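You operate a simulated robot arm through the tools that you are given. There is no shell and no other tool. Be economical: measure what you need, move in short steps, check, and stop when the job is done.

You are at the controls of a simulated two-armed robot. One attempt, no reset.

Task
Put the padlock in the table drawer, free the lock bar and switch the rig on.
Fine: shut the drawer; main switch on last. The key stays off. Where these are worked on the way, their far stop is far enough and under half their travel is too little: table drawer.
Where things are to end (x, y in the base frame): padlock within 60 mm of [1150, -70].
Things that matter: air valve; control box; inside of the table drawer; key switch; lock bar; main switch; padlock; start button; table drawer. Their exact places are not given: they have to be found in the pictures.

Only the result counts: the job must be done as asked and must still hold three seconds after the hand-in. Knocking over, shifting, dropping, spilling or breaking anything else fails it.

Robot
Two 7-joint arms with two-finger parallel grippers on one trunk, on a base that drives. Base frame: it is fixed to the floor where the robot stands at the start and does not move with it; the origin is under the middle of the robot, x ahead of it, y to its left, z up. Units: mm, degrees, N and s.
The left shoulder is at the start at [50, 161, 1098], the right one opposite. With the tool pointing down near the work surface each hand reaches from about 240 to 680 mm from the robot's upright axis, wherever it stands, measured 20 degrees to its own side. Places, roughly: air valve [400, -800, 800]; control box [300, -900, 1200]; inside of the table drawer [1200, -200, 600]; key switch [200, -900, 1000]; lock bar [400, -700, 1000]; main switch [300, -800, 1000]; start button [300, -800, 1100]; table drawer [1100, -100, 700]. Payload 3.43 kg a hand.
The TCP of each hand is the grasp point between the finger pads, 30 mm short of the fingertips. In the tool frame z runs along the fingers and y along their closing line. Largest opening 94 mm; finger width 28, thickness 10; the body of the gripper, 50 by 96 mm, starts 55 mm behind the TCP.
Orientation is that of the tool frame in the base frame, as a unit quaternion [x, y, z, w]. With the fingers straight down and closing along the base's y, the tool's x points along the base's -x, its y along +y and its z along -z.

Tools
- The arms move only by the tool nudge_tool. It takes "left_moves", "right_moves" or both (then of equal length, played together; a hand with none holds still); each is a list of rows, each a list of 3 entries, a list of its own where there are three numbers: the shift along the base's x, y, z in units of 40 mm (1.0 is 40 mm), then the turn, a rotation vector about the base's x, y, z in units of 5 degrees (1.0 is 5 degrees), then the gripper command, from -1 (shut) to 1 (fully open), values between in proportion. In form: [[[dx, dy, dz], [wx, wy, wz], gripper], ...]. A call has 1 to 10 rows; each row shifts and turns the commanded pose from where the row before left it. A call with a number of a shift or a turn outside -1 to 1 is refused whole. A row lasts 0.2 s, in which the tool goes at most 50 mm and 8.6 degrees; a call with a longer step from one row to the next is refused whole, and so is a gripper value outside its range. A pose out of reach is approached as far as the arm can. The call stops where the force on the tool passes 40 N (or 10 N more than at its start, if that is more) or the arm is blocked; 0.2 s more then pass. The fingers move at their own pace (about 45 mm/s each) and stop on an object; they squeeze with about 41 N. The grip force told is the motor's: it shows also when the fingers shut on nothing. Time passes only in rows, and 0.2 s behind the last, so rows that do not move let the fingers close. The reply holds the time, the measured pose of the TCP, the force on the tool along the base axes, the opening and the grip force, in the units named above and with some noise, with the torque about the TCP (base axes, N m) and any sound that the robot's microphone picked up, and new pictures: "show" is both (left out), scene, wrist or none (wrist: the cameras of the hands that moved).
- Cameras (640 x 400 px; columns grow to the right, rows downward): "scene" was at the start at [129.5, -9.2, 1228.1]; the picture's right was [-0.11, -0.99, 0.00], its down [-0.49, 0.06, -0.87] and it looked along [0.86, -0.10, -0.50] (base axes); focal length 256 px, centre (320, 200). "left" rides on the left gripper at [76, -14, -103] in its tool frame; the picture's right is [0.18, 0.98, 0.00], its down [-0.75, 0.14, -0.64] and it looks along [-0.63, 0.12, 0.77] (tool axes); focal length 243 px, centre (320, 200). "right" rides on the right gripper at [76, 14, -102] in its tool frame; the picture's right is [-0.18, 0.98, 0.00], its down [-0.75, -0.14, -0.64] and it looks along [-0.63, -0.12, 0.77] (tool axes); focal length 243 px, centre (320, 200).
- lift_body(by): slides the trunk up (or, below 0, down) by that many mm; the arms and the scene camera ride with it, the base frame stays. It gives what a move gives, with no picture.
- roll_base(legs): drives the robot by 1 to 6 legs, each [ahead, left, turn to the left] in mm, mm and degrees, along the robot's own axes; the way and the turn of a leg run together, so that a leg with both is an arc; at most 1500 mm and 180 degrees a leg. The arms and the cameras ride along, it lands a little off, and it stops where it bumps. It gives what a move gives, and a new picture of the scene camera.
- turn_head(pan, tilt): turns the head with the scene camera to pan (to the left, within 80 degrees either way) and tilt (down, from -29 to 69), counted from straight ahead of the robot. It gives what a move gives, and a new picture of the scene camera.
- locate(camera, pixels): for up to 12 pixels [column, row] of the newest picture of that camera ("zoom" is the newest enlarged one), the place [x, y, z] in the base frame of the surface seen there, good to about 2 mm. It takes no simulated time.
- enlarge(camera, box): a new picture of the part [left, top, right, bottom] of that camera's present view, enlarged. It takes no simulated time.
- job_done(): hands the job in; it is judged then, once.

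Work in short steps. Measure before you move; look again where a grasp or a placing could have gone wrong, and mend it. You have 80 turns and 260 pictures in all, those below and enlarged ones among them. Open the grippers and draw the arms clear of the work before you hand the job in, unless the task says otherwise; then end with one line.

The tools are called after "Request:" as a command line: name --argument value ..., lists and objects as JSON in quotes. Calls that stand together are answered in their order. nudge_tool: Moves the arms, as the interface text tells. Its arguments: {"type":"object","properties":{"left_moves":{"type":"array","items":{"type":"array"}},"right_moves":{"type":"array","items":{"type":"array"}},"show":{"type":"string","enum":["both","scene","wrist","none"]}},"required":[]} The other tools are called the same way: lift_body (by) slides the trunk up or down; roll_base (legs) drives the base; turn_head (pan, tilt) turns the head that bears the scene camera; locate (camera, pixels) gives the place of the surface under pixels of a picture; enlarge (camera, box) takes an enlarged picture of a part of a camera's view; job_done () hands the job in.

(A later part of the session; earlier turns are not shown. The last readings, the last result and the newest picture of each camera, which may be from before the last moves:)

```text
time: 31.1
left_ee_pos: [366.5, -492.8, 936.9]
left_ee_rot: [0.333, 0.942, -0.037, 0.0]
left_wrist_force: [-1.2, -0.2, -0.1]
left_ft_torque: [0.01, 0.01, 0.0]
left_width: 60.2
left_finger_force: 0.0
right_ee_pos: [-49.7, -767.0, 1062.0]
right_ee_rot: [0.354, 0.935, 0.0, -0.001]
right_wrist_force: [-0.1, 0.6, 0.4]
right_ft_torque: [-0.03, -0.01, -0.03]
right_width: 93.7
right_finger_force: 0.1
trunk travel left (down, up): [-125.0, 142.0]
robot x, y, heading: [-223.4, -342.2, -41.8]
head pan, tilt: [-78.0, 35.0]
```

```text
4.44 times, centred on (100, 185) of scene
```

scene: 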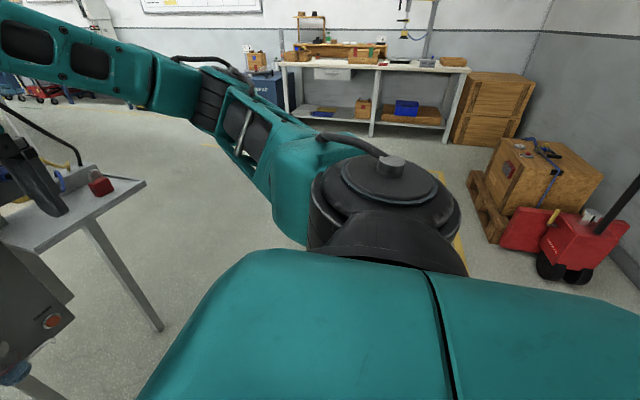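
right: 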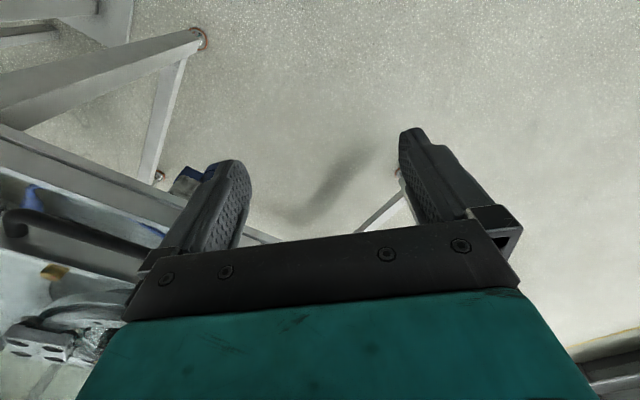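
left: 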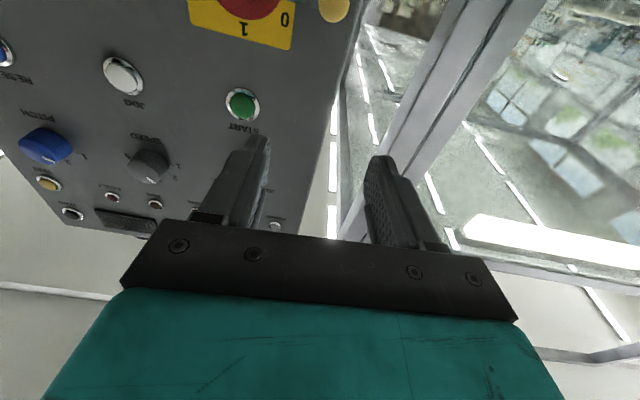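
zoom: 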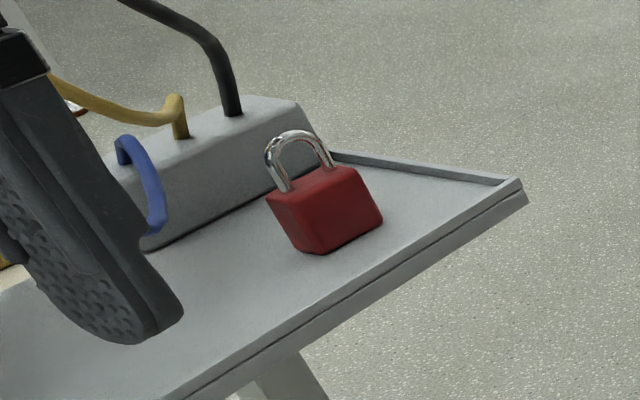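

The padlock body is at about (-30,-1180), z 858–900. Since one free hand must open the drawer first, I drive left along the table to face the drawer, then come back for the padlock.

Request:
roll_base --legs '[[0, 1273, -1.7]]'

Request:
turn_head --pan 0 --tilt 42

```text
time: 37.5
left_ee_pos: [1219.2, 483.9, 938.5]
left_ee_rot: [0.328, 0.944, -0.037, 0.001]
left_wrist_force: [0.2, 0.1, -0.3]
left_ft_torque: [0.0, -0.02, 0.01]
left_width: 60.4
left_finger_force: 0.1
right_ee_pos: [807.6, 206.3, 1061.7]
right_ee_rot: [0.349, 0.937, 0.0, -0.001]
right_wrist_force: [1.4, -0.5, 0.1]
right_ft_torque: [-0.02, 0.0, -0.02]
right_width: 93.9
right_finger_force: 0.1
trunk travel left (down, up): [-125.0, 142.0]
robot x, y, heading: [627.9, 633.4, -40.9]
head pan, tilt: [-78.0, 35.0]
```

scene: 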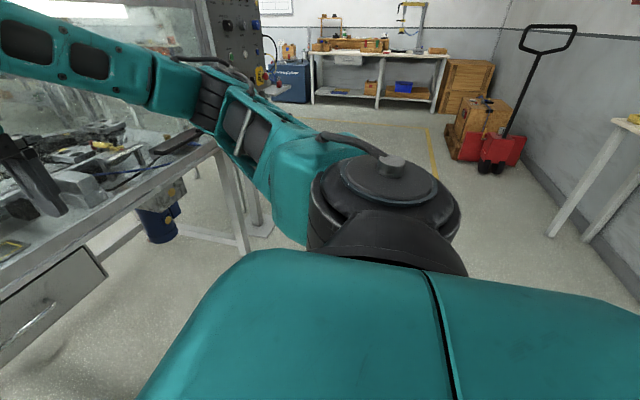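

```text
time: 39.1
left_ee_pos: [1217.8, 484.3, 938.0]
left_ee_rot: [0.329, 0.944, -0.037, 0.0]
left_wrist_force: [-0.3, -0.1, 0.1]
left_ft_torque: [-0.01, -0.01, -0.05]
left_width: 60.2
left_finger_force: 0.0
right_ee_pos: [806.8, 205.4, 1061.2]
right_ee_rot: [0.349, 0.937, 0.001, -0.001]
right_wrist_force: [0.4, -0.5, -0.3]
right_ft_torque: [-0.06, 0.02, -0.01]
right_width: 94.0
right_finger_force: 0.1
trunk travel left (down, up): [-125.0, 142.0]
robot x, y, heading: [627.7, 630.8, -41.1]
head pan, tilt: [0.0, 42.0]
```

scene: 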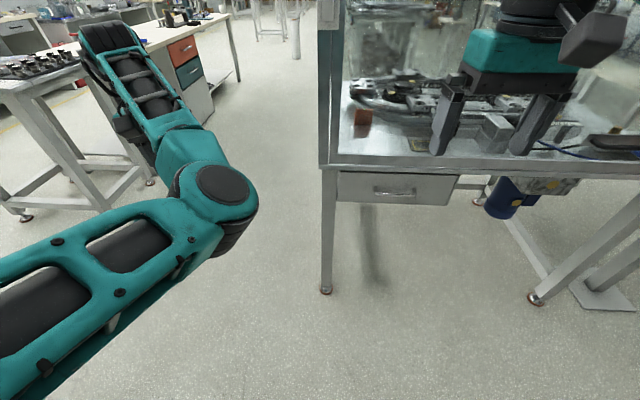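

The drawer and handle (395,192) are visible. I enlarge and measure.

Request:
enlarge --camera "scene" --box '[320, 155, 480, 225]'

Request:
locate --camera "scene" --pixels '[[374, 189], [395, 193], [416, 190], [395, 183], [340, 178], [457, 180], [345, 200], [395, 168], [395, 202], [350, 168], [395, 176], [440, 170]]'

```text
4.00 times, centred on (400, 190) of scene
```

zoom: 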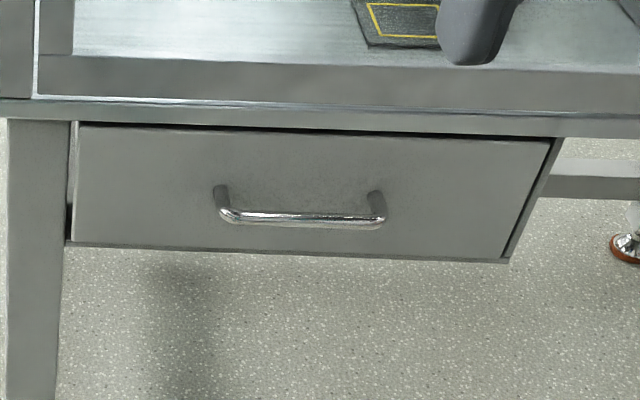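

```text
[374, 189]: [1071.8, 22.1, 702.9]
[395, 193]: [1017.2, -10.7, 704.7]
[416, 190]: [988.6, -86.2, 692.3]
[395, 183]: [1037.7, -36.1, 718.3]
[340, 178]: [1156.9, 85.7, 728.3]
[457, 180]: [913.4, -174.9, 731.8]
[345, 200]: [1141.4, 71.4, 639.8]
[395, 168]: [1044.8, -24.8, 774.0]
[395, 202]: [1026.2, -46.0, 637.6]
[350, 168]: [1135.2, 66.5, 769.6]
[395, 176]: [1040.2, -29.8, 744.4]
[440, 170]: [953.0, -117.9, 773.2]
```

The bar's centre is at about (1017,-11,704), 32 mm off the front. I lower the trunk, check the bench at the left, and move 125 mm closer, squaring up.

Request:
locate --camera "scene" --pixels '[[60, 80], [100, 60], [150, 45], [75, 190], [150, 182], [185, 45]]'

Request:
lift_body --by -100

```text
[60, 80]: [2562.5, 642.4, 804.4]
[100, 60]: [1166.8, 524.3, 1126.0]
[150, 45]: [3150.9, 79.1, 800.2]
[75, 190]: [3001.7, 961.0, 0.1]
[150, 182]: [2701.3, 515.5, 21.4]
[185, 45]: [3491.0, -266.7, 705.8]
```

```text
time: 40.4
left_ee_pos: [1219.1, 484.1, 838.0]
left_ee_rot: [0.328, 0.944, -0.037, 0.0]
left_wrist_force: [-0.2, -0.4, 1.0]
left_ft_torque: [0.01, 0.0, -0.05]
left_width: 60.2
left_finger_force: 0.0
right_ee_pos: [805.9, 205.6, 960.5]
right_ee_rot: [0.349, 0.937, 0.0, 0.0]
right_wrist_force: [-0.2, 0.1, 0.0]
right_ft_torque: [-0.03, 0.01, -0.02]
right_width: 93.9
right_finger_force: 0.0
trunk travel left (down, up): [-25.0, 242.0]
robot x, y, heading: [631.3, 632.3, -41.0]
head pan, tilt: [0.0, 42.0]
```

The other bench is far away. I drive in and yaw the right hand 90° (camera to the outside).

Request:
roll_base --legs '[[125, 0, -2.4]]'

Request:
nudge_tool --right_moves '[[[0, 0, -0.3], [0, 0, 1], 0], [[0, 0, -0.3], [0, 0, 1], 0], [[0, 0, -0.3], [0, 0, 1], 0], [[0, 0, -0.3], [0, 0, 1], 0], [[0, 0, -0.3], [0, 0, 1], 0], [[0, 0, -0.3], [0, 0, 1], 0], [[0, 0, -0.3], [0, 0, 1], 0], [[0, 0, -0.3], [0, 0, 1], 0], [[0, 0, -0.3], [0, 0, 1], 0], [[0, 0, 0], [0, 0, 1], 0]]' --show "none"

Request:
nudge_tool --right_moves '[[[0, 0, -0.3], [0, 0, 1], -0.4], [[0, 0, -0.3], [0, 0, 1], -0.4], [[0, 0, -0.3], [0, 0, 1], -0.4], [[0, 0, 0], [0, 0, 1], -0.4], [[0, 0, 0], [0, 0, 1], -0.4], [[0, 0, 0], [0, 0, 1], -0.4], [[0, 0, 0], [0, 0, 1], -0.4], [[0, 0, 0], [0, 0, 1], -0.4]]' --show "both"

```text
time: 41.6
left_ee_pos: [1303.7, 375.2, 837.7]
left_ee_rot: [0.348, 0.937, -0.037, -0.001]
left_wrist_force: [0.7, 0.2, -0.3]
left_ft_torque: [0.02, 0.02, -0.04]
left_width: 60.1
left_finger_force: 0.0
right_ee_pos: [879.7, 115.1, 962.0]
right_ee_rot: [0.37, 0.929, 0.0, 0.0]
right_wrist_force: [-0.4, -0.1, 0.5]
right_ft_torque: [0.05, -0.04, -0.02]
right_width: 93.9
right_finger_force: 0.0
trunk travel left (down, up): [-25.0, 242.0]
robot x, y, heading: [719.8, 546.9, -43.5]
head pan, tilt: [0.0, 42.0]
```

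scene: 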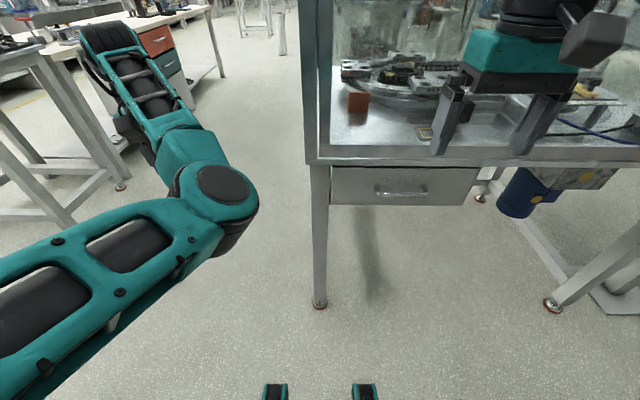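

```text
time: 43.9
left_ee_pos: [1304.4, 375.7, 837.7]
left_ee_rot: [0.348, 0.937, -0.037, -0.001]
left_wrist_force: [-0.6, -0.4, 0.1]
left_ft_torque: [-0.01, 0.0, -0.02]
left_width: 60.3
left_finger_force: 0.1
right_ee_pos: [878.2, 115.4, 852.5]
right_ee_rot: [-0.059, 0.998, 0.001, 0.0]
right_wrist_force: [-0.9, 0.2, 0.1]
right_ft_torque: [0.03, 0.02, -0.02]
right_width: 46.9
right_finger_force: 0.1
trunk travel left (down, up): [-25.0, 242.0]
robot x, y, heading: [716.3, 546.3, -43.6]
head pan, tilt: [0.0, 42.0]
```

```text
time: 45.6
left_ee_pos: [1303.0, 375.1, 838.6]
left_ee_rot: [0.348, 0.937, -0.038, -0.001]
left_wrist_force: [0.1, 0.6, -0.8]
left_ft_torque: [-0.02, 0.01, 0.0]
left_width: 60.1
left_finger_force: 0.0
right_ee_pos: [879.0, 116.0, 816.4]
right_ee_rot: [-0.396, 0.918, 0.0, 0.0]
right_wrist_force: [-0.4, 0.4, -0.4]
right_ft_torque: [0.01, 0.0, 0.01]
right_width: 28.0
right_finger_force: 0.1
trunk travel left (down, up): [-25.0, 242.0]
robot x, y, heading: [717.8, 548.0, -43.5]
head pan, tilt: [0.0, 42.0]
```

scene: 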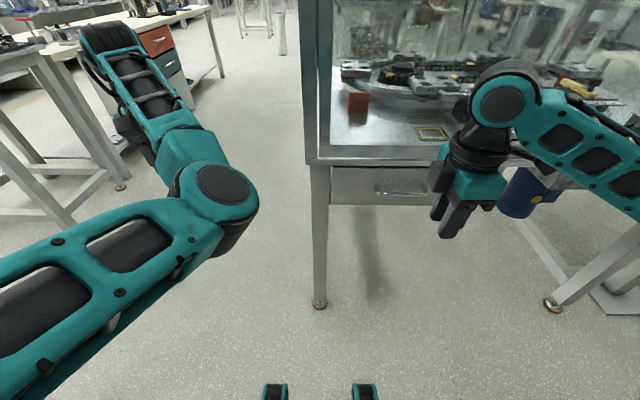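
right: 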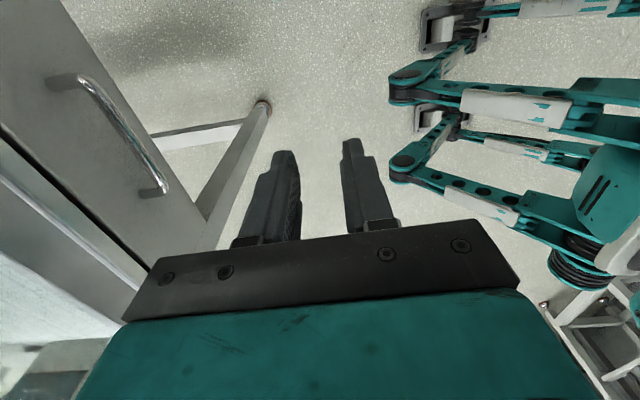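

Camera and arm look good; the handle shows in the wrist view. I tilt the fingers 35° toward the drawer and move to the pre-grasp above the bar.

Request:
nudge_tool --right_moves '[[[0.446, -0.406, -0.1], [-0.8, -0.847, 0], -0.45], [[0.446, -0.406, -0.1], [-0.8, -0.847, 0], -0.45], [[0.446, -0.406, -0.1], [-0.8, -0.847, 0], -0.45], [[0.446, -0.406, -0.3], [-0.8, -0.847, 0], -0.45], [[0.446, -0.406, -0.3], [-0.8, -0.847, 0], -0.45], [[0.446, -0.406, -0.35], [-0.8, -0.847, 0], -0.45], [[0, 0, 0], [0, 0, 0], -0.45]]' --show "both"

Request:
enlarge --camera "right" --box '[100, 40, 420, 240]'

```text
time: 47.2
left_ee_pos: [1304.2, 375.8, 837.5]
left_ee_rot: [0.349, 0.936, -0.037, -0.001]
left_wrist_force: [0.2, -0.4, 0.3]
left_ft_torque: [0.03, 0.02, -0.03]
left_width: 60.1
left_finger_force: 0.0
right_ee_pos: [985.1, 18.5, 769.1]
right_ee_rot: [-0.377, 0.876, -0.277, 0.119]
right_wrist_force: [-0.2, 0.2, -0.5]
right_ft_torque: [0.04, -0.02, 0.02]
right_width: 25.7
right_finger_force: 0.1
trunk travel left (down, up): [-25.0, 242.0]
robot x, y, heading: [718.6, 543.7, -43.4]
head pan, tilt: [0.0, 42.0]
```

scene: 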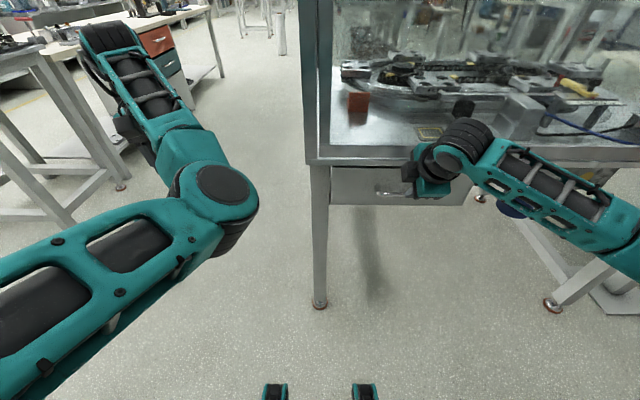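
right: 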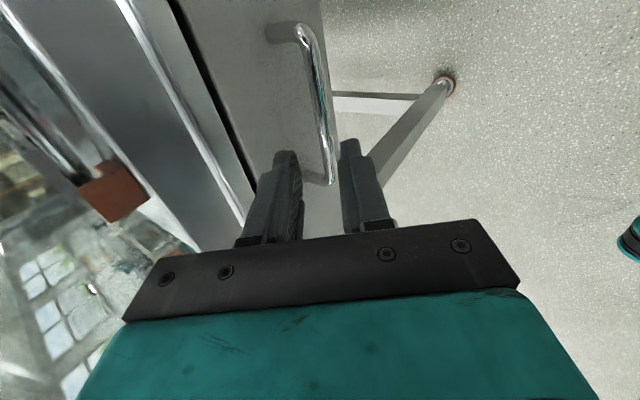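

```text
2.00 times, centred on (260, 140) of right
```

zoom: 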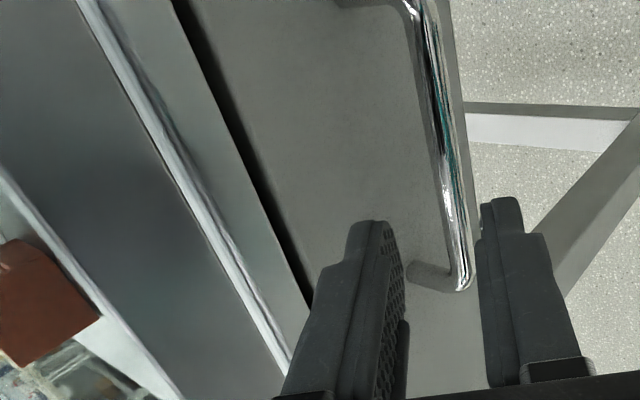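

The hand sits near the right end of the bar. I measure the bar in this close view.

Request:
locate --camera "zoom" --pixels '[[430, 60], [440, 130], [450, 200], [458, 270], [418, 15], [420, 272], [330, 150]]'

```text
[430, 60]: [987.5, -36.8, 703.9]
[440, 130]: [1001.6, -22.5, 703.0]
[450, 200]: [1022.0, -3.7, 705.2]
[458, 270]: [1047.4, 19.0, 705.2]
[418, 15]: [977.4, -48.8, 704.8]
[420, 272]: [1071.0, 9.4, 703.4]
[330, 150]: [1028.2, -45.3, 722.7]
```

The bar axis lies between (977,-49) and (1050,22) at z≈702; the hand is centred on it. I slide 64 mm along the finger axis and close on the bar.

Request:
nudge_tool --right_moves '[[[0.205, -0.194, -0.453], [0, 0, 0], -0.45], [[0.205, -0.194, -0.453], [0, 0, 0], -0.45], [[0.205, -0.194, -0.453], [0, 0, 0], -0.45], [[0, 0, 0], [0, 0, 0], -1], [[0, 0, 0], [0, 0, 0], -1], [[0, 0, 0], [0, 0, 0], -1]]' --show "wrist"

```text
time: 48.6
left_ee_pos: [1303.4, 375.0, 838.4]
left_ee_rot: [0.349, 0.937, -0.037, -0.001]
left_wrist_force: [0.5, -0.5, 0.3]
left_ft_torque: [0.03, 0.02, 0.03]
left_width: 60.3
left_finger_force: 0.0
right_ee_pos: [1011.0, -5.6, 712.4]
right_ee_rot: [-0.377, 0.876, -0.276, 0.12]
right_wrist_force: [2.8, -0.4, -0.3]
right_ft_torque: [0.23, -0.29, -0.22]
right_width: 11.8
right_finger_force: 45.2
trunk travel left (down, up): [-25.0, 242.0]
robot x, y, heading: [715.8, 546.3, -43.5]
head pan, tilt: [0.0, 42.0]
```

right: 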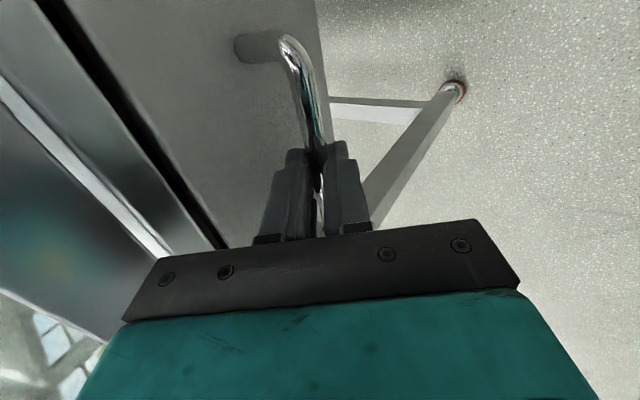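

The bar is gripped (11.8 mm). I pull straight out along the drawer's axis.

Request:
nudge_tool --right_moves '[[[-0.363, 0.344, 0], [0, 0, 0], -1], [[-0.363, 0.344, 0], [0, 0, 0], -1], [[-0.363, 0.344, 0], [0, 0, 0], -1], [[-0.363, 0.344, 0], [0, 0, 0], -1], [[-0.363, 0.344, 0], [0, 0, 0], -1], [[-0.363, 0.344, 0], [0, 0, 0], -1], [[-0.363, 0.344, 0], [0, 0, 0], -1], [[-0.363, 0.344, 0], [0, 0, 0], -1], [[-0.363, 0.344, 0], [0, 0, 0], -1], [[-0.363, 0.344, 0], [0, 0, 0], -1]]' --show "scene"

```text
time: 50.9
left_ee_pos: [1304.6, 375.4, 837.3]
left_ee_rot: [0.348, 0.937, -0.037, -0.001]
left_wrist_force: [0.0, 0.6, -0.4]
left_ft_torque: [0.01, -0.03, 0.02]
left_width: 59.9
left_finger_force: 0.1
right_ee_pos: [865.8, 135.7, 712.4]
right_ee_rot: [-0.379, 0.876, -0.272, 0.121]
right_wrist_force: [18.1, 18.9, -15.5]
right_ft_torque: [0.39, -0.11, -0.42]
right_width: 11.5
right_finger_force: 45.1
trunk travel left (down, up): [-25.0, 242.0]
robot x, y, heading: [719.8, 545.9, -43.6]
head pan, tilt: [0.0, 42.0]
```

scene: 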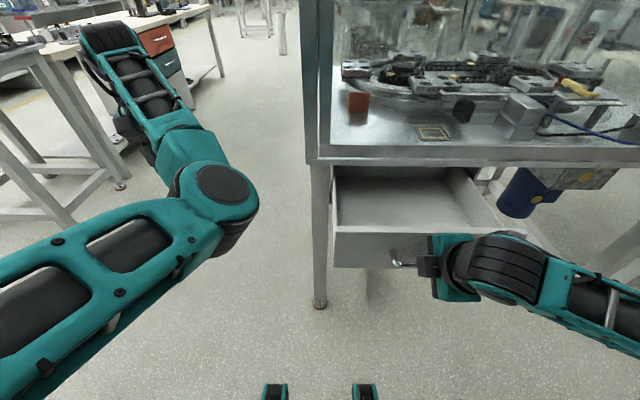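

Open by ~200 mm. I pull a little further, easing the sideways force.

Request:
nudge_tool --right_moves '[[[-0.3, 0.4, 0], [0, 0, 0], -1], [[-0.33, 0.37, 0], [0, 0, 0], -1], [[-0.33, 0.37, 0], [0, 0, 0], -1], [[-0.33, 0.37, 0], [0, 0, 0], -1]]' --show "scene"

```text
time: 51.9
left_ee_pos: [1303.9, 373.5, 838.5]
left_ee_rot: [0.349, 0.936, -0.038, -0.001]
left_wrist_force: [-0.1, 0.3, -0.6]
left_ft_torque: [0.0, -0.05, -0.03]
left_width: 60.3
left_finger_force: 0.1
right_ee_pos: [832.5, 169.5, 713.1]
right_ee_rot: [-0.369, 0.872, -0.299, 0.119]
right_wrist_force: [-2.7, -1.3, 4.1]
right_ft_torque: [0.24, -0.21, 0.32]
right_width: 11.8
right_finger_force: 44.8
right hand out of reach, approached as far as the arm can: row 3, 4
trunk travel left (down, up): [-25.0, 242.0]
robot x, y, heading: [721.3, 544.2, -43.4]
head pan, tilt: [0.0, 42.0]
stopped in row 4 (right hand): the force on the tool passed its limit (the readings are from after the stop); the commanded pose is now the measured one
```

scene: 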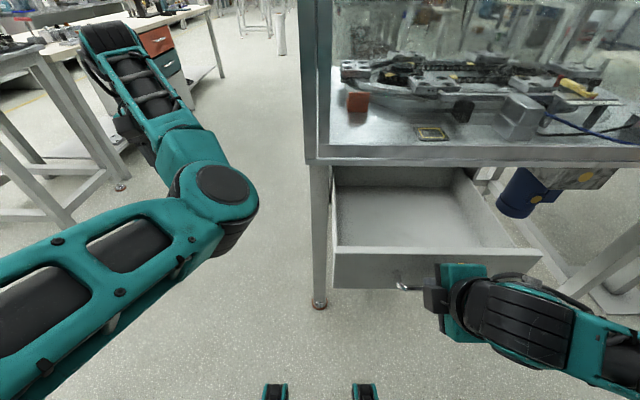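

I check in an enlargement whether the drawer's back wall or a stop is visible.

Request:
enlarge --camera "scene" --box '[310, 150, 560, 300]'

Request:
locate --camera "scene" --pixels '[[340, 249], [430, 252], [345, 190], [400, 190], [400, 230], [345, 235], [540, 254], [455, 172], [400, 170], [500, 240], [480, 235], [390, 252]]'

```text
2.56 times, centred on (435, 225) of scene
```

zoom: 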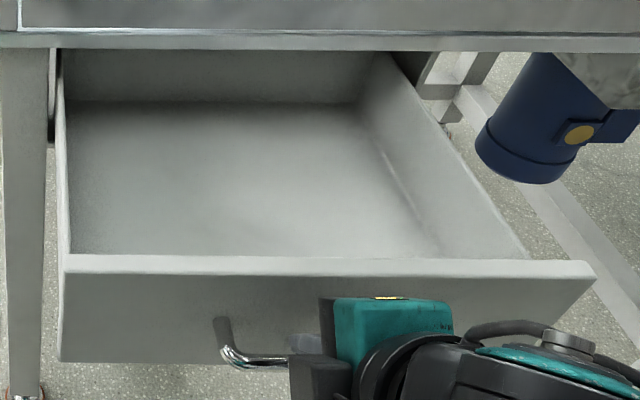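

```text
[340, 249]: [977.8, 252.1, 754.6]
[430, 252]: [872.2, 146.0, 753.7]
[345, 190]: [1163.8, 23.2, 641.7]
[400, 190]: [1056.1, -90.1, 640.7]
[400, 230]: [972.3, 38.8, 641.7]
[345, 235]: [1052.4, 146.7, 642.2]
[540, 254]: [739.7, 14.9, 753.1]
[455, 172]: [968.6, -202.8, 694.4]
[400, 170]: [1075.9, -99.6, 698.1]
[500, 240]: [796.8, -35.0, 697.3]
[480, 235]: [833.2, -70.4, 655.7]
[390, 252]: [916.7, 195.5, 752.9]
```

The back wall is visible: the drawer is ~246 mm out of ~317 mm depth, well over half; floor at z≈641. I release the bar, back out along the finger axis, rise and level the hand.

Request:
nudge_tool --right_moves '[[[0, 0, 0], [0, 0, 0], -0.4], [[0, 0, 0], [0, 0, 0], -0.4], [[-0.18, 0.17, 0.36], [0, 0, 0], -0.4], [[-0.18, 0.17, 0.36], [0, 0, 0], -0.4], [[-0.18, 0.17, 0.36], [0, 0, 0], -0.4], [[-0.18, 0.17, 0.36], [0, 0, 0], -0.4], [[0, 0, 0.9], [0, 0, 0], 0], [[0, 0, 0.9], [0, 0, 0], 0], [[0, 0, 0.9], [0, 0, 0], 0], [[0, 0, 0.9], [0, 0, 0], 0]]' --show "none"

Request:
nudge_tool --right_moves '[[[0, 0, 0.3], [0.8, 0.847, 0], 0.5], [[0, 0, 0.3], [0.8, 0.847, 0], 0.5], [[0, 0, 0.3], [0.8, 0.847, 0], 0.5], [[0, 0, 0], [0.8, 0.847, 0], 0.5], [[0, 0, 0], [0.8, 0.847, 0], 0.5], [[0, 0, 0], [0.8, 0.847, 0], 0.5]]' --show "scene"

```text
time: 54.0
left_ee_pos: [1303.6, 373.4, 837.8]
left_ee_rot: [0.348, 0.937, -0.037, -0.002]
left_wrist_force: [0.2, 0.4, -1.0]
left_ft_torque: [0.02, 0.02, 0.0]
left_width: 60.2
left_finger_force: 0.1
right_ee_pos: [874.6, 151.7, 863.7]
right_ee_rot: [-0.37, 0.872, -0.297, 0.118]
right_wrist_force: [0.2, 0.4, 0.7]
right_ft_torque: [0.02, 0.02, 0.02]
right_width: 46.8
right_finger_force: 0.0
right hand out of reach, approached as far as the arm can: row 3, 4, 5, 6, 7, 8, 9
trunk travel left (down, up): [-25.0, 242.0]
robot x, y, heading: [721.0, 546.1, -43.5]
head pan, tilt: [0.0, 42.0]
```

```text
time: 55.5
left_ee_pos: [1302.7, 373.5, 837.8]
left_ee_rot: [0.349, 0.937, -0.037, 0.0]
left_wrist_force: [0.2, -0.4, 0.4]
left_ft_torque: [0.01, -0.01, -0.01]
left_width: 60.3
left_finger_force: 0.0
right_ee_pos: [872.8, 151.0, 899.8]
right_ee_rot: [-0.393, 0.919, -0.022, -0.001]
right_wrist_force: [0.6, 0.4, -0.3]
right_ft_torque: [0.03, 0.0, 0.02]
right_width: 70.4
right_finger_force: 0.2
trunk travel left (down, up): [-25.0, 242.0]
robot x, y, heading: [717.3, 548.5, -43.5]
head pan, tilt: [0.0, 42.0]
```

scene: 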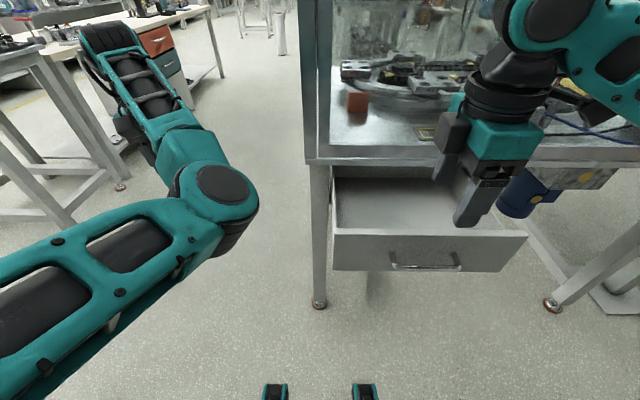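

The drawer seems to have slid in slightly; I measure its front edge.

Request:
locate --camera "scene" --pixels '[[345, 232], [430, 232], [390, 232], [400, 200], [425, 267]]'

```text
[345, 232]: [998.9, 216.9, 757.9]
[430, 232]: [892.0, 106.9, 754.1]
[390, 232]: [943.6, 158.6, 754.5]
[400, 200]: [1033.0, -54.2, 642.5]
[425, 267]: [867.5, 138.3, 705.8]
```

The drawer is still ~200 mm open, enough. I raise the trunk and drive to the tray's free end, backing away first.

Request:
lift_body --by 100

Request:
roll_base --legs '[[-250, 0, 0], [0, -1400, 0], [0, -526, 0], [0, 0, 33.5]]'

Request:
turn_head --pan -10 --tilt 35

```text
time: 56.8
left_ee_pos: [1303.8, 373.5, 937.5]
left_ee_rot: [0.349, 0.936, -0.037, -0.001]
left_wrist_force: [0.4, 0.8, -0.7]
left_ft_torque: [0.0, 0.0, 0.02]
left_width: 60.1
left_finger_force: 0.1
right_ee_pos: [873.2, 151.4, 1000.5]
right_ee_rot: [-0.393, 0.919, -0.023, -0.001]
right_wrist_force: [-0.4, -0.7, 0.4]
right_ft_torque: [-0.01, -0.01, -0.01]
right_width: 70.3
right_finger_force: 0.2
trunk travel left (down, up): [-125.0, 142.0]
robot x, y, heading: [721.5, 547.4, -43.6]
head pan, tilt: [0.0, 42.0]
```

```text
time: 69.4
left_ee_pos: [-175.3, -505.5, 937.8]
left_ee_rot: [0.043, 0.998, -0.035, 0.01]
left_wrist_force: [0.3, 0.6, 0.1]
left_ft_torque: [0.02, 0.01, -0.02]
left_width: 60.4
left_finger_force: 0.1
right_ee_pos: [-391.5, -938.9, 1001.0]
right_ee_rot: [-0.659, 0.752, -0.023, 0.006]
right_wrist_force: [1.0, -0.9, -0.4]
right_ft_torque: [0.01, 0.01, -0.02]
right_width: 70.4
right_finger_force: 0.0
trunk travel left (down, up): [-125.0, 142.0]
robot x, y, heading: [-748.8, -709.2, -7.7]
head pan, tilt: [0.0, 42.0]
```

scene: 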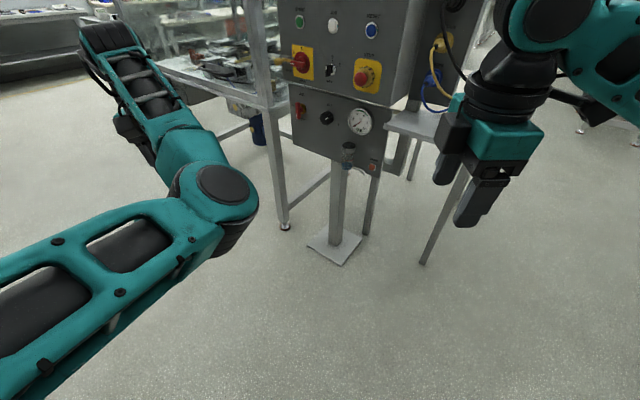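

```text
time: 70.2
left_ee_pos: [-174.8, -505.5, 937.5]
left_ee_rot: [0.043, 0.998, -0.034, 0.011]
left_wrist_force: [0.3, -0.2, -0.3]
left_ft_torque: [0.01, 0.01, -0.01]
left_width: 60.2
left_finger_force: 0.2
right_ee_pos: [-391.5, -939.1, 1000.9]
right_ee_rot: [-0.658, 0.752, -0.023, 0.007]
right_wrist_force: [0.1, 0.1, 0.9]
right_ft_torque: [-0.02, -0.01, 0.0]
right_width: 70.4
right_finger_force: 0.1
trunk travel left (down, up): [-125.0, 142.0]
robot x, y, heading: [-748.4, -710.0, -7.5]
head pan, tilt: [-10.0, 35.0]
```

scene: 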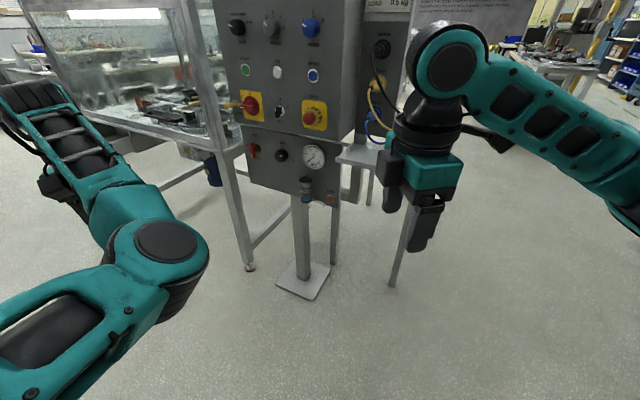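

I strafe right and forward to put the padlock within the right hand's reach.

Request:
roll_base --legs '[[0, -188, 0], [215, 0, 0]]'

Request:
nudge_tool --right_moves '[[[0, 0, 0], [0, 0, -0.5], 0.5]]' --show "wrist"

```text
time: 73.0
left_ee_pos: [6.6, -724.7, 937.8]
left_ee_rot: [0.042, 0.998, -0.036, 0.01]
left_wrist_force: [-0.2, 0.5, -1.2]
left_ft_torque: [0.01, 0.01, 0.02]
left_width: 60.2
left_finger_force: 0.1
right_ee_pos: [-210.5, -1157.9, 1000.6]
right_ee_rot: [-0.658, 0.753, -0.022, 0.006]
right_wrist_force: [0.2, -0.2, -0.4]
right_ft_torque: [0.03, -0.03, -0.02]
right_width: 70.7
right_finger_force: 0.1
trunk travel left (down, up): [-125.0, 142.0]
robot x, y, heading: [-569.4, -931.8, -7.5]
head pan, tilt: [-10.0, 35.0]
```

scene: 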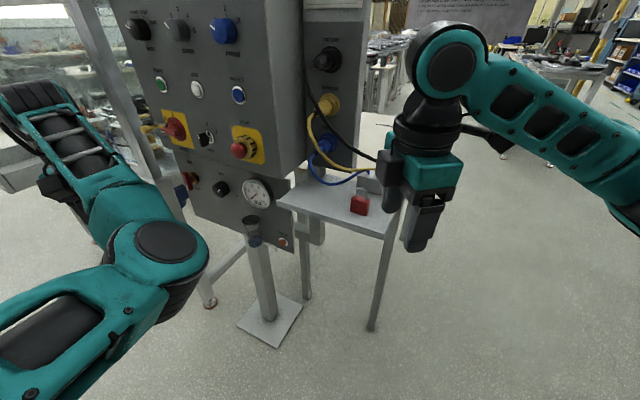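

```text
time: 73.4
left_ee_pos: [4.8, -724.8, 936.8]
left_ee_rot: [0.042, 0.998, -0.037, 0.01]
left_wrist_force: [0.3, -0.4, -0.4]
left_ft_torque: [0.03, 0.02, -0.01]
left_width: 60.0
left_finger_force: 0.1
right_ee_pos: [-211.4, -1157.4, 1000.5]
right_ee_rot: [-0.641, 0.767, -0.022, 0.005]
right_wrist_force: [-0.5, 0.1, 0.3]
right_ft_torque: [-0.03, 0.02, -0.04]
right_width: 70.5
right_finger_force: 0.1
trunk travel left (down, up): [-125.0, 142.0]
robot x, y, heading: [-564.8, -928.0, -7.5]
head pan, tilt: [-10.0, 35.0]
```

right: 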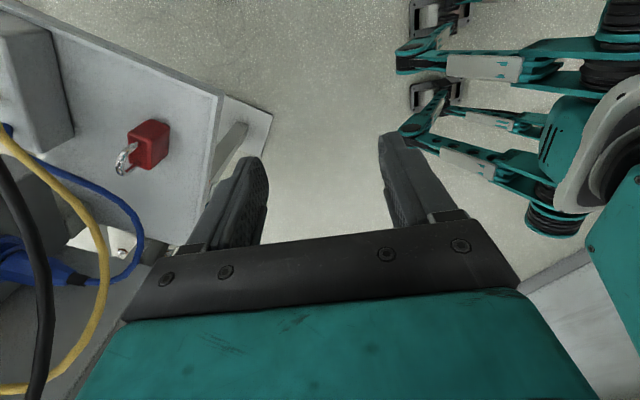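

The padlock shows at (150,143) in the wrist view and (360,205) in the scene. I enlarge and measure its body and orientation.

Request:
enlarge --camera "scene" --box '[330, 175, 390, 225]'

Request:
enlarge --camera "right" --box '[100, 100, 200, 190]'

```text
8.00 times, centred on (360, 200) of scene
```

zoom: 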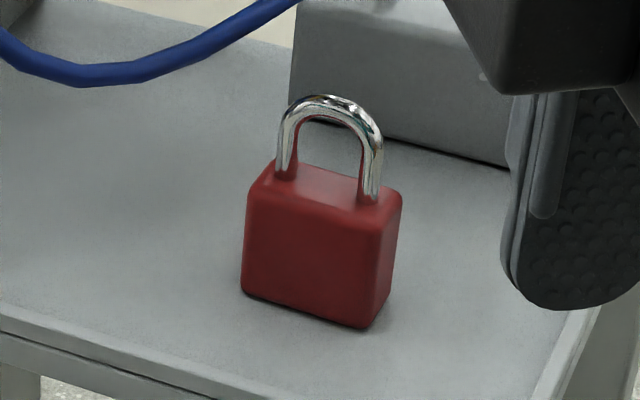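

```text
4.44 times, centred on (150, 145) of right
```

zoom: 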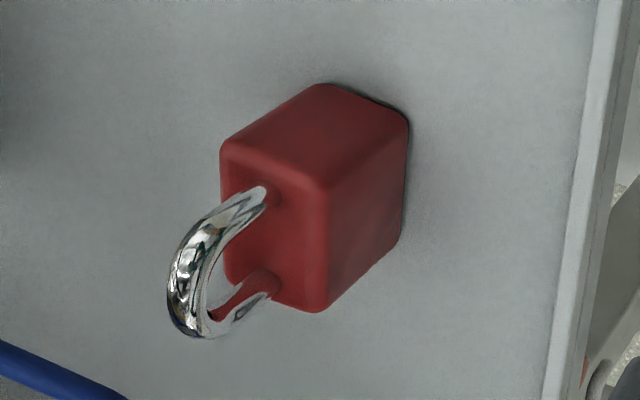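

Request:
locate --camera "zoom" --pixels '[[225, 152], [320, 187], [322, 304], [228, 275], [320, 90], [402, 122], [395, 235], [275, 240], [190, 290], [200, 325], [480, 250], [265, 130]]'

```text
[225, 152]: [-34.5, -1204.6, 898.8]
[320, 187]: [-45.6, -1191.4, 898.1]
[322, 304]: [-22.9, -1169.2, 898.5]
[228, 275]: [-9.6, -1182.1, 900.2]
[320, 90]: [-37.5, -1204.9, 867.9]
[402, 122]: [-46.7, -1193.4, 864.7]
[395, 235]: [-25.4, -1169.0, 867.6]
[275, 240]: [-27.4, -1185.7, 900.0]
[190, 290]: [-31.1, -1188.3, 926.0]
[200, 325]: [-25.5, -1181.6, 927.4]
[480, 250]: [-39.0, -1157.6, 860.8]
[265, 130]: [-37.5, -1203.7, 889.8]
```

The padlock centre is (-28,-1187), width axis at 44°, top z 900, shackle top ≈932. I check where the cables are before bringing the hand over.

Request:
locate --camera "right" --pixels '[[138, 235], [125, 205], [80, 175], [105, 260], [60, 180], [40, 260], [60, 110], [20, 150]]'

Request:
nudge_tool --right_moves '[[[0.5, -0.08, 0], [0.044, 0.06, -0.99], 0.5], [[0.5, -0.08, 0], [0.044, 0.06, -0.99], 0.5], [[0.5, -0.08, 0], [0.044, 0.06, -0.99], 0.5], [[0.5, -0.08, 0], [0.044, 0.06, -0.99], 0.5], [[0, 0, 0], [0.044, 0.06, -0.99], 0.5], [[0, 0, 0], [0.044, 0.06, -0.99], 0.5], [[0, 0, 0], [0.044, 0.06, -0.99], 0.5]]' --show "both"

```text
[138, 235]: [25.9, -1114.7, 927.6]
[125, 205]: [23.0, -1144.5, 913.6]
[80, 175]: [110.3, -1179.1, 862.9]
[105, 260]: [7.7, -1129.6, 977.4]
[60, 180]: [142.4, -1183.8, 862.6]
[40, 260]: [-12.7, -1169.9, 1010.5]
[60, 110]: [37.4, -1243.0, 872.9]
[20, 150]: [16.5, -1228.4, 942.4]
```

```text
time: 75.0
left_ee_pos: [6.6, -723.5, 937.0]
left_ee_rot: [0.042, 0.998, -0.035, 0.01]
left_wrist_force: [-0.5, 1.0, 0.7]
left_ft_torque: [0.02, -0.05, -0.02]
left_width: 60.1
left_finger_force: 0.1
right_ee_pos: [-130.2, -1169.5, 1000.5]
right_ee_rot: [-0.384, 0.923, -0.002, -0.007]
right_wrist_force: [-1.0, -0.5, 0.6]
right_ft_torque: [-0.02, -0.01, 0.0]
right_width: 70.6
right_finger_force: 0.1
trunk travel left (down, up): [-125.0, 142.0]
robot x, y, heading: [-568.3, -924.7, -7.6]
head pan, tilt: [-10.0, 35.0]
```

scene: 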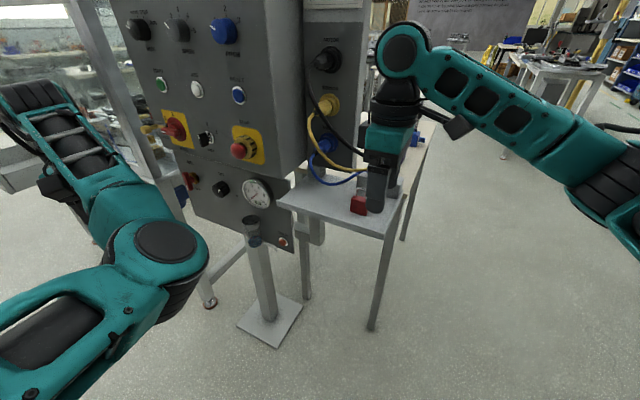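
right: 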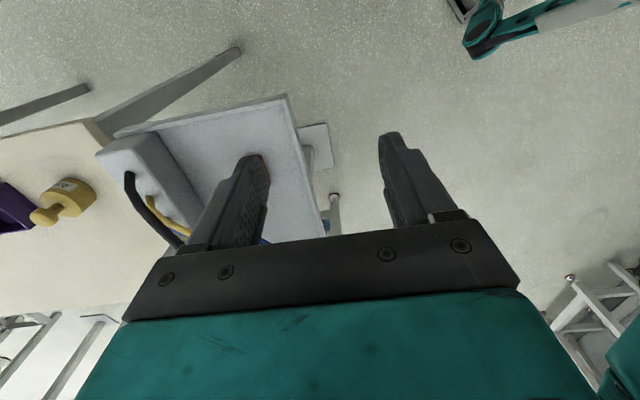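

A black cable seems to pass near (-13,-1170,1010), close above the padlock. I trace the cables in the scene picture before going over it.

Request:
enlarge --camera "scene" --box '[290, 30, 430, 220]'

Request:
locate --camera "scene" --pixels '[[307, 100], [312, 115], [325, 135], [345, 149], [358, 155], [309, 125], [320, 155], [340, 167], [318, 175], [345, 182], [355, 177], [358, 168]]'

```text
2.11 times, centred on (360, 125) of scene
```

zoom: 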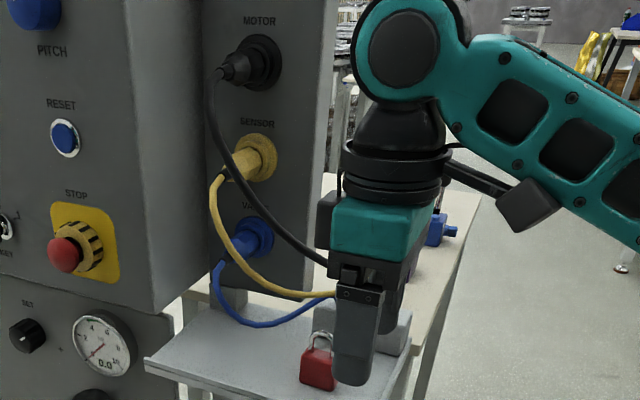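

```text
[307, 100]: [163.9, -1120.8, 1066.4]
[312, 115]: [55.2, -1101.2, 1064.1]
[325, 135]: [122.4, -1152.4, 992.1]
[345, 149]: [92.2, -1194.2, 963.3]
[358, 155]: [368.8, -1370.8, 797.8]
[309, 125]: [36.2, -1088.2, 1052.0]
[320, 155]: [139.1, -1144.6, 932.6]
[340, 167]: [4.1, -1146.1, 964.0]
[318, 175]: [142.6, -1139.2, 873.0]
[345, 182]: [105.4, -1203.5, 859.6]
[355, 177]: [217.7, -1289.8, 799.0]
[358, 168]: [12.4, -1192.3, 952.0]
```

Request:
locate --camera "zoom" --pixels '[[210, 105], [222, 155], [243, 195], [272, 229], [310, 256], [324, 264], [213, 205], [238, 258], [272, 288], [322, 294], [245, 322], [300, 308]]'

```text
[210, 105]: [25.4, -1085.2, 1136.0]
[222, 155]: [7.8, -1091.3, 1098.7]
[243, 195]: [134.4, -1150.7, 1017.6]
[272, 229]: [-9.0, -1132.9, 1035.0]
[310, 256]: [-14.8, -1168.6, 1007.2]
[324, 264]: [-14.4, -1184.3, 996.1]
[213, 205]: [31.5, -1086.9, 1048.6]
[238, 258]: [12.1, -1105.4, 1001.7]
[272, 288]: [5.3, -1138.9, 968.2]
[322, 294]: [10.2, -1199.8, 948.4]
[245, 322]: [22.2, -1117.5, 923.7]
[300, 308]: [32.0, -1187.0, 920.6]
```

The black cable runs right above the padlock ((-14,-1184,996)), so a vertical hand would hit it. I tilt the hand 25° so its body leans away from the cables, and move to a pre-grasp clear of them.

Request:
nudge_tool --right_moves '[[[0, -0.24, 0], [0.726, -0.687, 0], 0.28], [[0.2, -0.24, 0], [0.726, -0.687, 0], 0.28], [[0.4, -0.24, 0], [0.726, -0.687, 0], 0.28], [[0.6, -0.24, -0.1], [0.726, -0.687, 0], 0.28], [[0.62, -0.24, -0.2], [0.726, -0.687, 0], 0.28], [[0, 0, 0], [0, 0, 0], 0.28]]' --show "both"

Request:
enlarge --camera "right" --box '[160, 80, 480, 280]'

```text
time: 76.4
left_ee_pos: [7.0, -724.4, 937.7]
left_ee_rot: [0.042, 0.998, -0.035, 0.011]
left_wrist_force: [0.1, 0.6, -1.1]
left_ft_torque: [0.0, 0.0, -0.03]
left_width: 60.3
left_finger_force: 0.1
right_ee_pos: [-57.8, -1220.6, 987.1]
right_ee_rot: [-0.376, 0.902, 0.087, 0.192]
right_wrist_force: [-0.4, 0.3, 0.2]
right_ft_torque: [-0.01, -0.03, 0.01]
right_width: 59.8
right_finger_force: 0.0
trunk travel left (down, up): [-125.0, 142.0]
robot x, y, heading: [-567.3, -929.5, -7.5]
head pan, tilt: [-10.0, 35.0]
```

scene: 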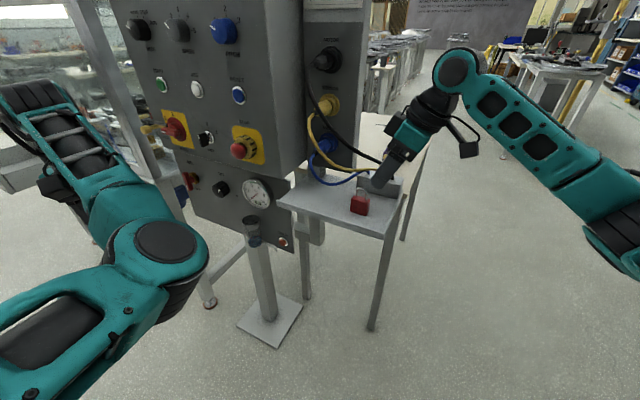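
right: 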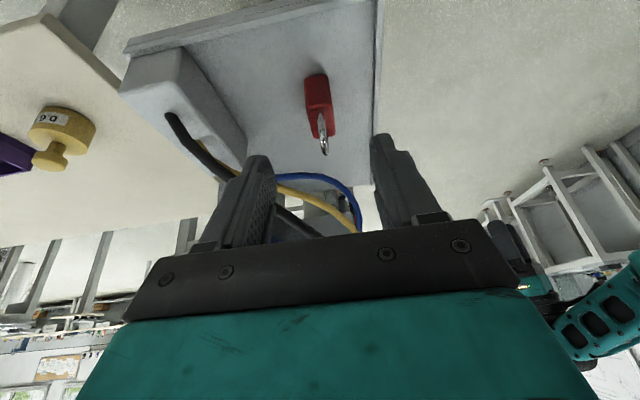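

```text
2.00 times, centred on (320, 180) of right
```

zoom: 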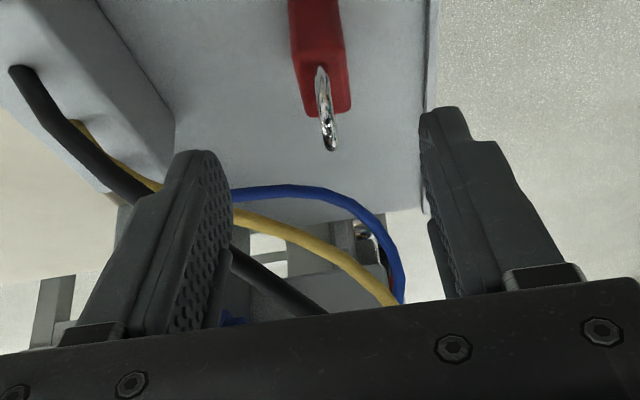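

The padlock is centred between the fingers, but the black cable would pass ~12 mm from the hand. I tilt 10° more for clearance and narrow the opening to ~46 mm.

Request:
nudge_tool --right_moves '[[[-0.155, -0.165, 0], [0.726, -0.687, 0], 0], [[-0.155, -0.165, 0], [0.726, -0.687, 0], 0], [[0, 0, 0], [0, 0, 0], 0], [[0.2165, 0.229, -0.45], [0, 0, 0], 0], [[0.2165, 0.229, -0.45], [0, 0, 0], 0]]' --show "both"

Request:
enlarge --camera "scene" --box '[320, 110, 460, 220]'

```text
time: 77.6
left_ee_pos: [5.4, -723.5, 937.2]
left_ee_rot: [0.042, 0.998, -0.035, 0.01]
left_wrist_force: [0.1, -0.6, 0.4]
left_ft_torque: [0.03, -0.02, 0.0]
left_width: 60.4
left_finger_force: 0.0
right_ee_pos: [-53.1, -1214.0, 952.1]
right_ee_rot: [-0.368, 0.882, 0.12, 0.268]
right_wrist_force: [-1.0, -0.6, -0.2]
right_ft_torque: [-0.02, 0.01, 0.01]
right_width: 47.2
right_finger_force: 0.0
trunk travel left (down, up): [-125.0, 142.0]
robot x, y, heading: [-566.9, -930.5, -7.6]
head pan, tilt: [-10.0, 35.0]
```

scene: 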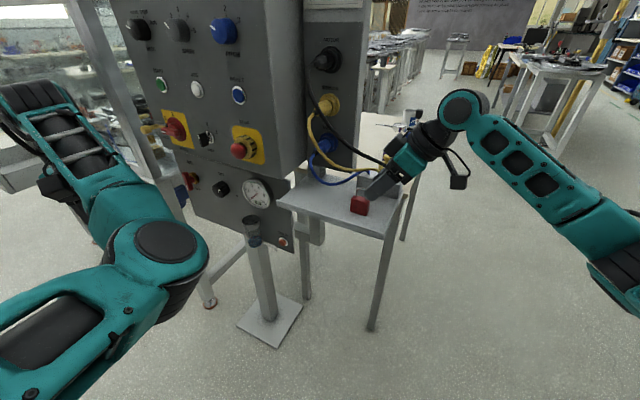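
right: 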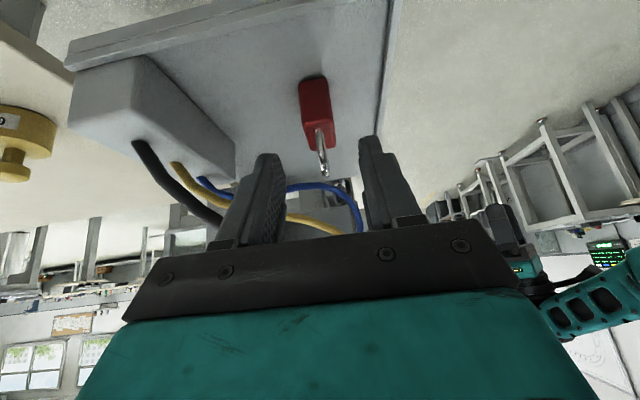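

```text
3.64 times, centred on (390, 165) of scene
```

zoom: 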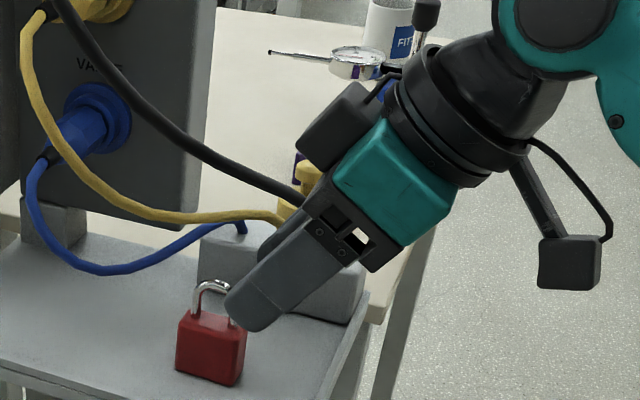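

A dark block on the gripper's cable side needs checking against the black cable; I measure both.

Request:
locate --camera "zoom" --pixels '[[312, 130], [330, 110], [345, 145], [370, 100], [200, 148], [250, 177], [285, 192], [298, 200], [270, 215], [240, 225], [330, 170], [310, 205]]'

```text
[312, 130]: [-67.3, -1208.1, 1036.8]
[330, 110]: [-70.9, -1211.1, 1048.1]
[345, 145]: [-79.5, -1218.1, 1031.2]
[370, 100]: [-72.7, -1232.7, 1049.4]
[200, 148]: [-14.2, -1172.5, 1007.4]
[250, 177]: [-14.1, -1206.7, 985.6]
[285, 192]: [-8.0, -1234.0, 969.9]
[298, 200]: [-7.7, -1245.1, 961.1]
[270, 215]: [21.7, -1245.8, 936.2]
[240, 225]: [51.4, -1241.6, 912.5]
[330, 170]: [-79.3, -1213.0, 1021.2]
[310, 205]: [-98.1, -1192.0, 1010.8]
```

The cable runs to (-8,-1245,961), too near the 96 mm wide body at this tilt. I back off sideways and tilt 20° more so that the hand comes in low, from the free end of the tray.

Request:
nudge_tool --right_moves '[[[-0.194, -0.205, 0.1], [0, 0, 0], -0.1], [[-0.194, -0.205, -0.04], [0.726, -0.687, 0], -0.1], [[-0.194, -0.205, -0.08], [0.726, -0.687, 0], -0.1], [[-0.194, -0.205, -0.08], [0.726, -0.687, 0], -0.1], [[0, 0, -0.07], [0.726, -0.687, 0], -0.1], [[0, 0, 0], [0, 0, 0], -0.1]]' --show "both"

Request:
enlarge --camera "scene" --box '[320, 110, 460, 220]'

```text
time: 79.0
left_ee_pos: [6.7, -725.2, 937.5]
left_ee_rot: [0.043, 0.998, -0.036, 0.011]
left_wrist_force: [-0.3, 0.3, 0.0]
left_ft_torque: [0.0, 0.0, -0.03]
left_width: 60.3
left_finger_force: 0.1
right_ee_pos: [-85.2, -1246.8, 947.8]
right_ee_rot: [-0.343, 0.821, 0.187, 0.417]
right_wrist_force: [0.4, 0.3, -0.5]
right_ft_torque: [-0.03, 0.0, 0.03]
right_width: 42.2
right_finger_force: 0.0
trunk travel left (down, up): [-125.0, 142.0]
robot x, y, heading: [-564.4, -931.7, -7.8]
head pan, tilt: [-10.0, 35.0]
```

scene: 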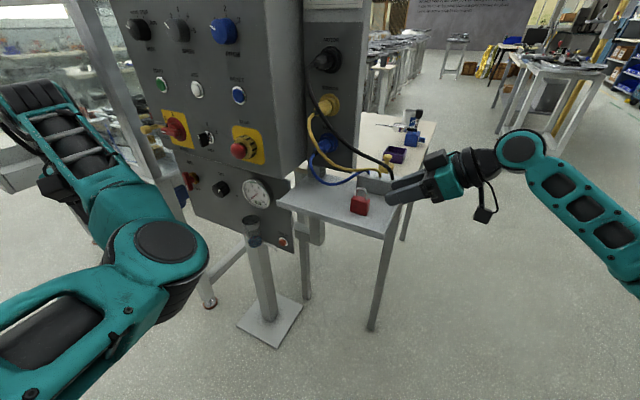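
right: 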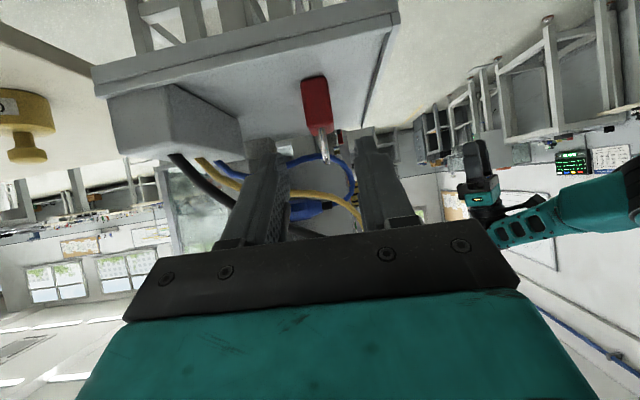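

```text
3.64 times, centred on (390, 165) of scene
```

zoom: 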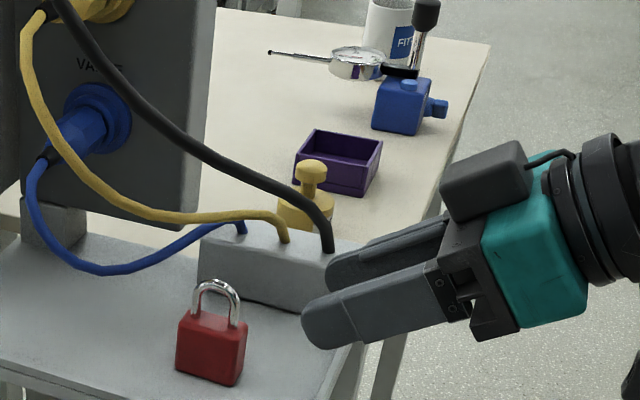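

The hand is now low and clear. I check the gray box edge and cable end against the fingers' path.

Request:
locate --camera "zoom" --pixels '[[200, 270], [260, 298], [203, 240], [270, 270], [331, 245], [325, 220], [300, 198], [345, 345], [210, 345], [320, 335], [210, 285], [330, 290]]'

```text
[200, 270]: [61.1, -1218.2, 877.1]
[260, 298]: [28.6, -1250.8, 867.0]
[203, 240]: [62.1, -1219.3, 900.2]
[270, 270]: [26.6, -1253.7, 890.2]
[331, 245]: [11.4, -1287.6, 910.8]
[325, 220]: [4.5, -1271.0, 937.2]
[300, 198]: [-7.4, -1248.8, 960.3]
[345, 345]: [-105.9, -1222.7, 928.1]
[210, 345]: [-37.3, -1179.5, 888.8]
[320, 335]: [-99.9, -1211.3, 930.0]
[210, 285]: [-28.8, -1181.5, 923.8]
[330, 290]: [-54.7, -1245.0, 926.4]
```

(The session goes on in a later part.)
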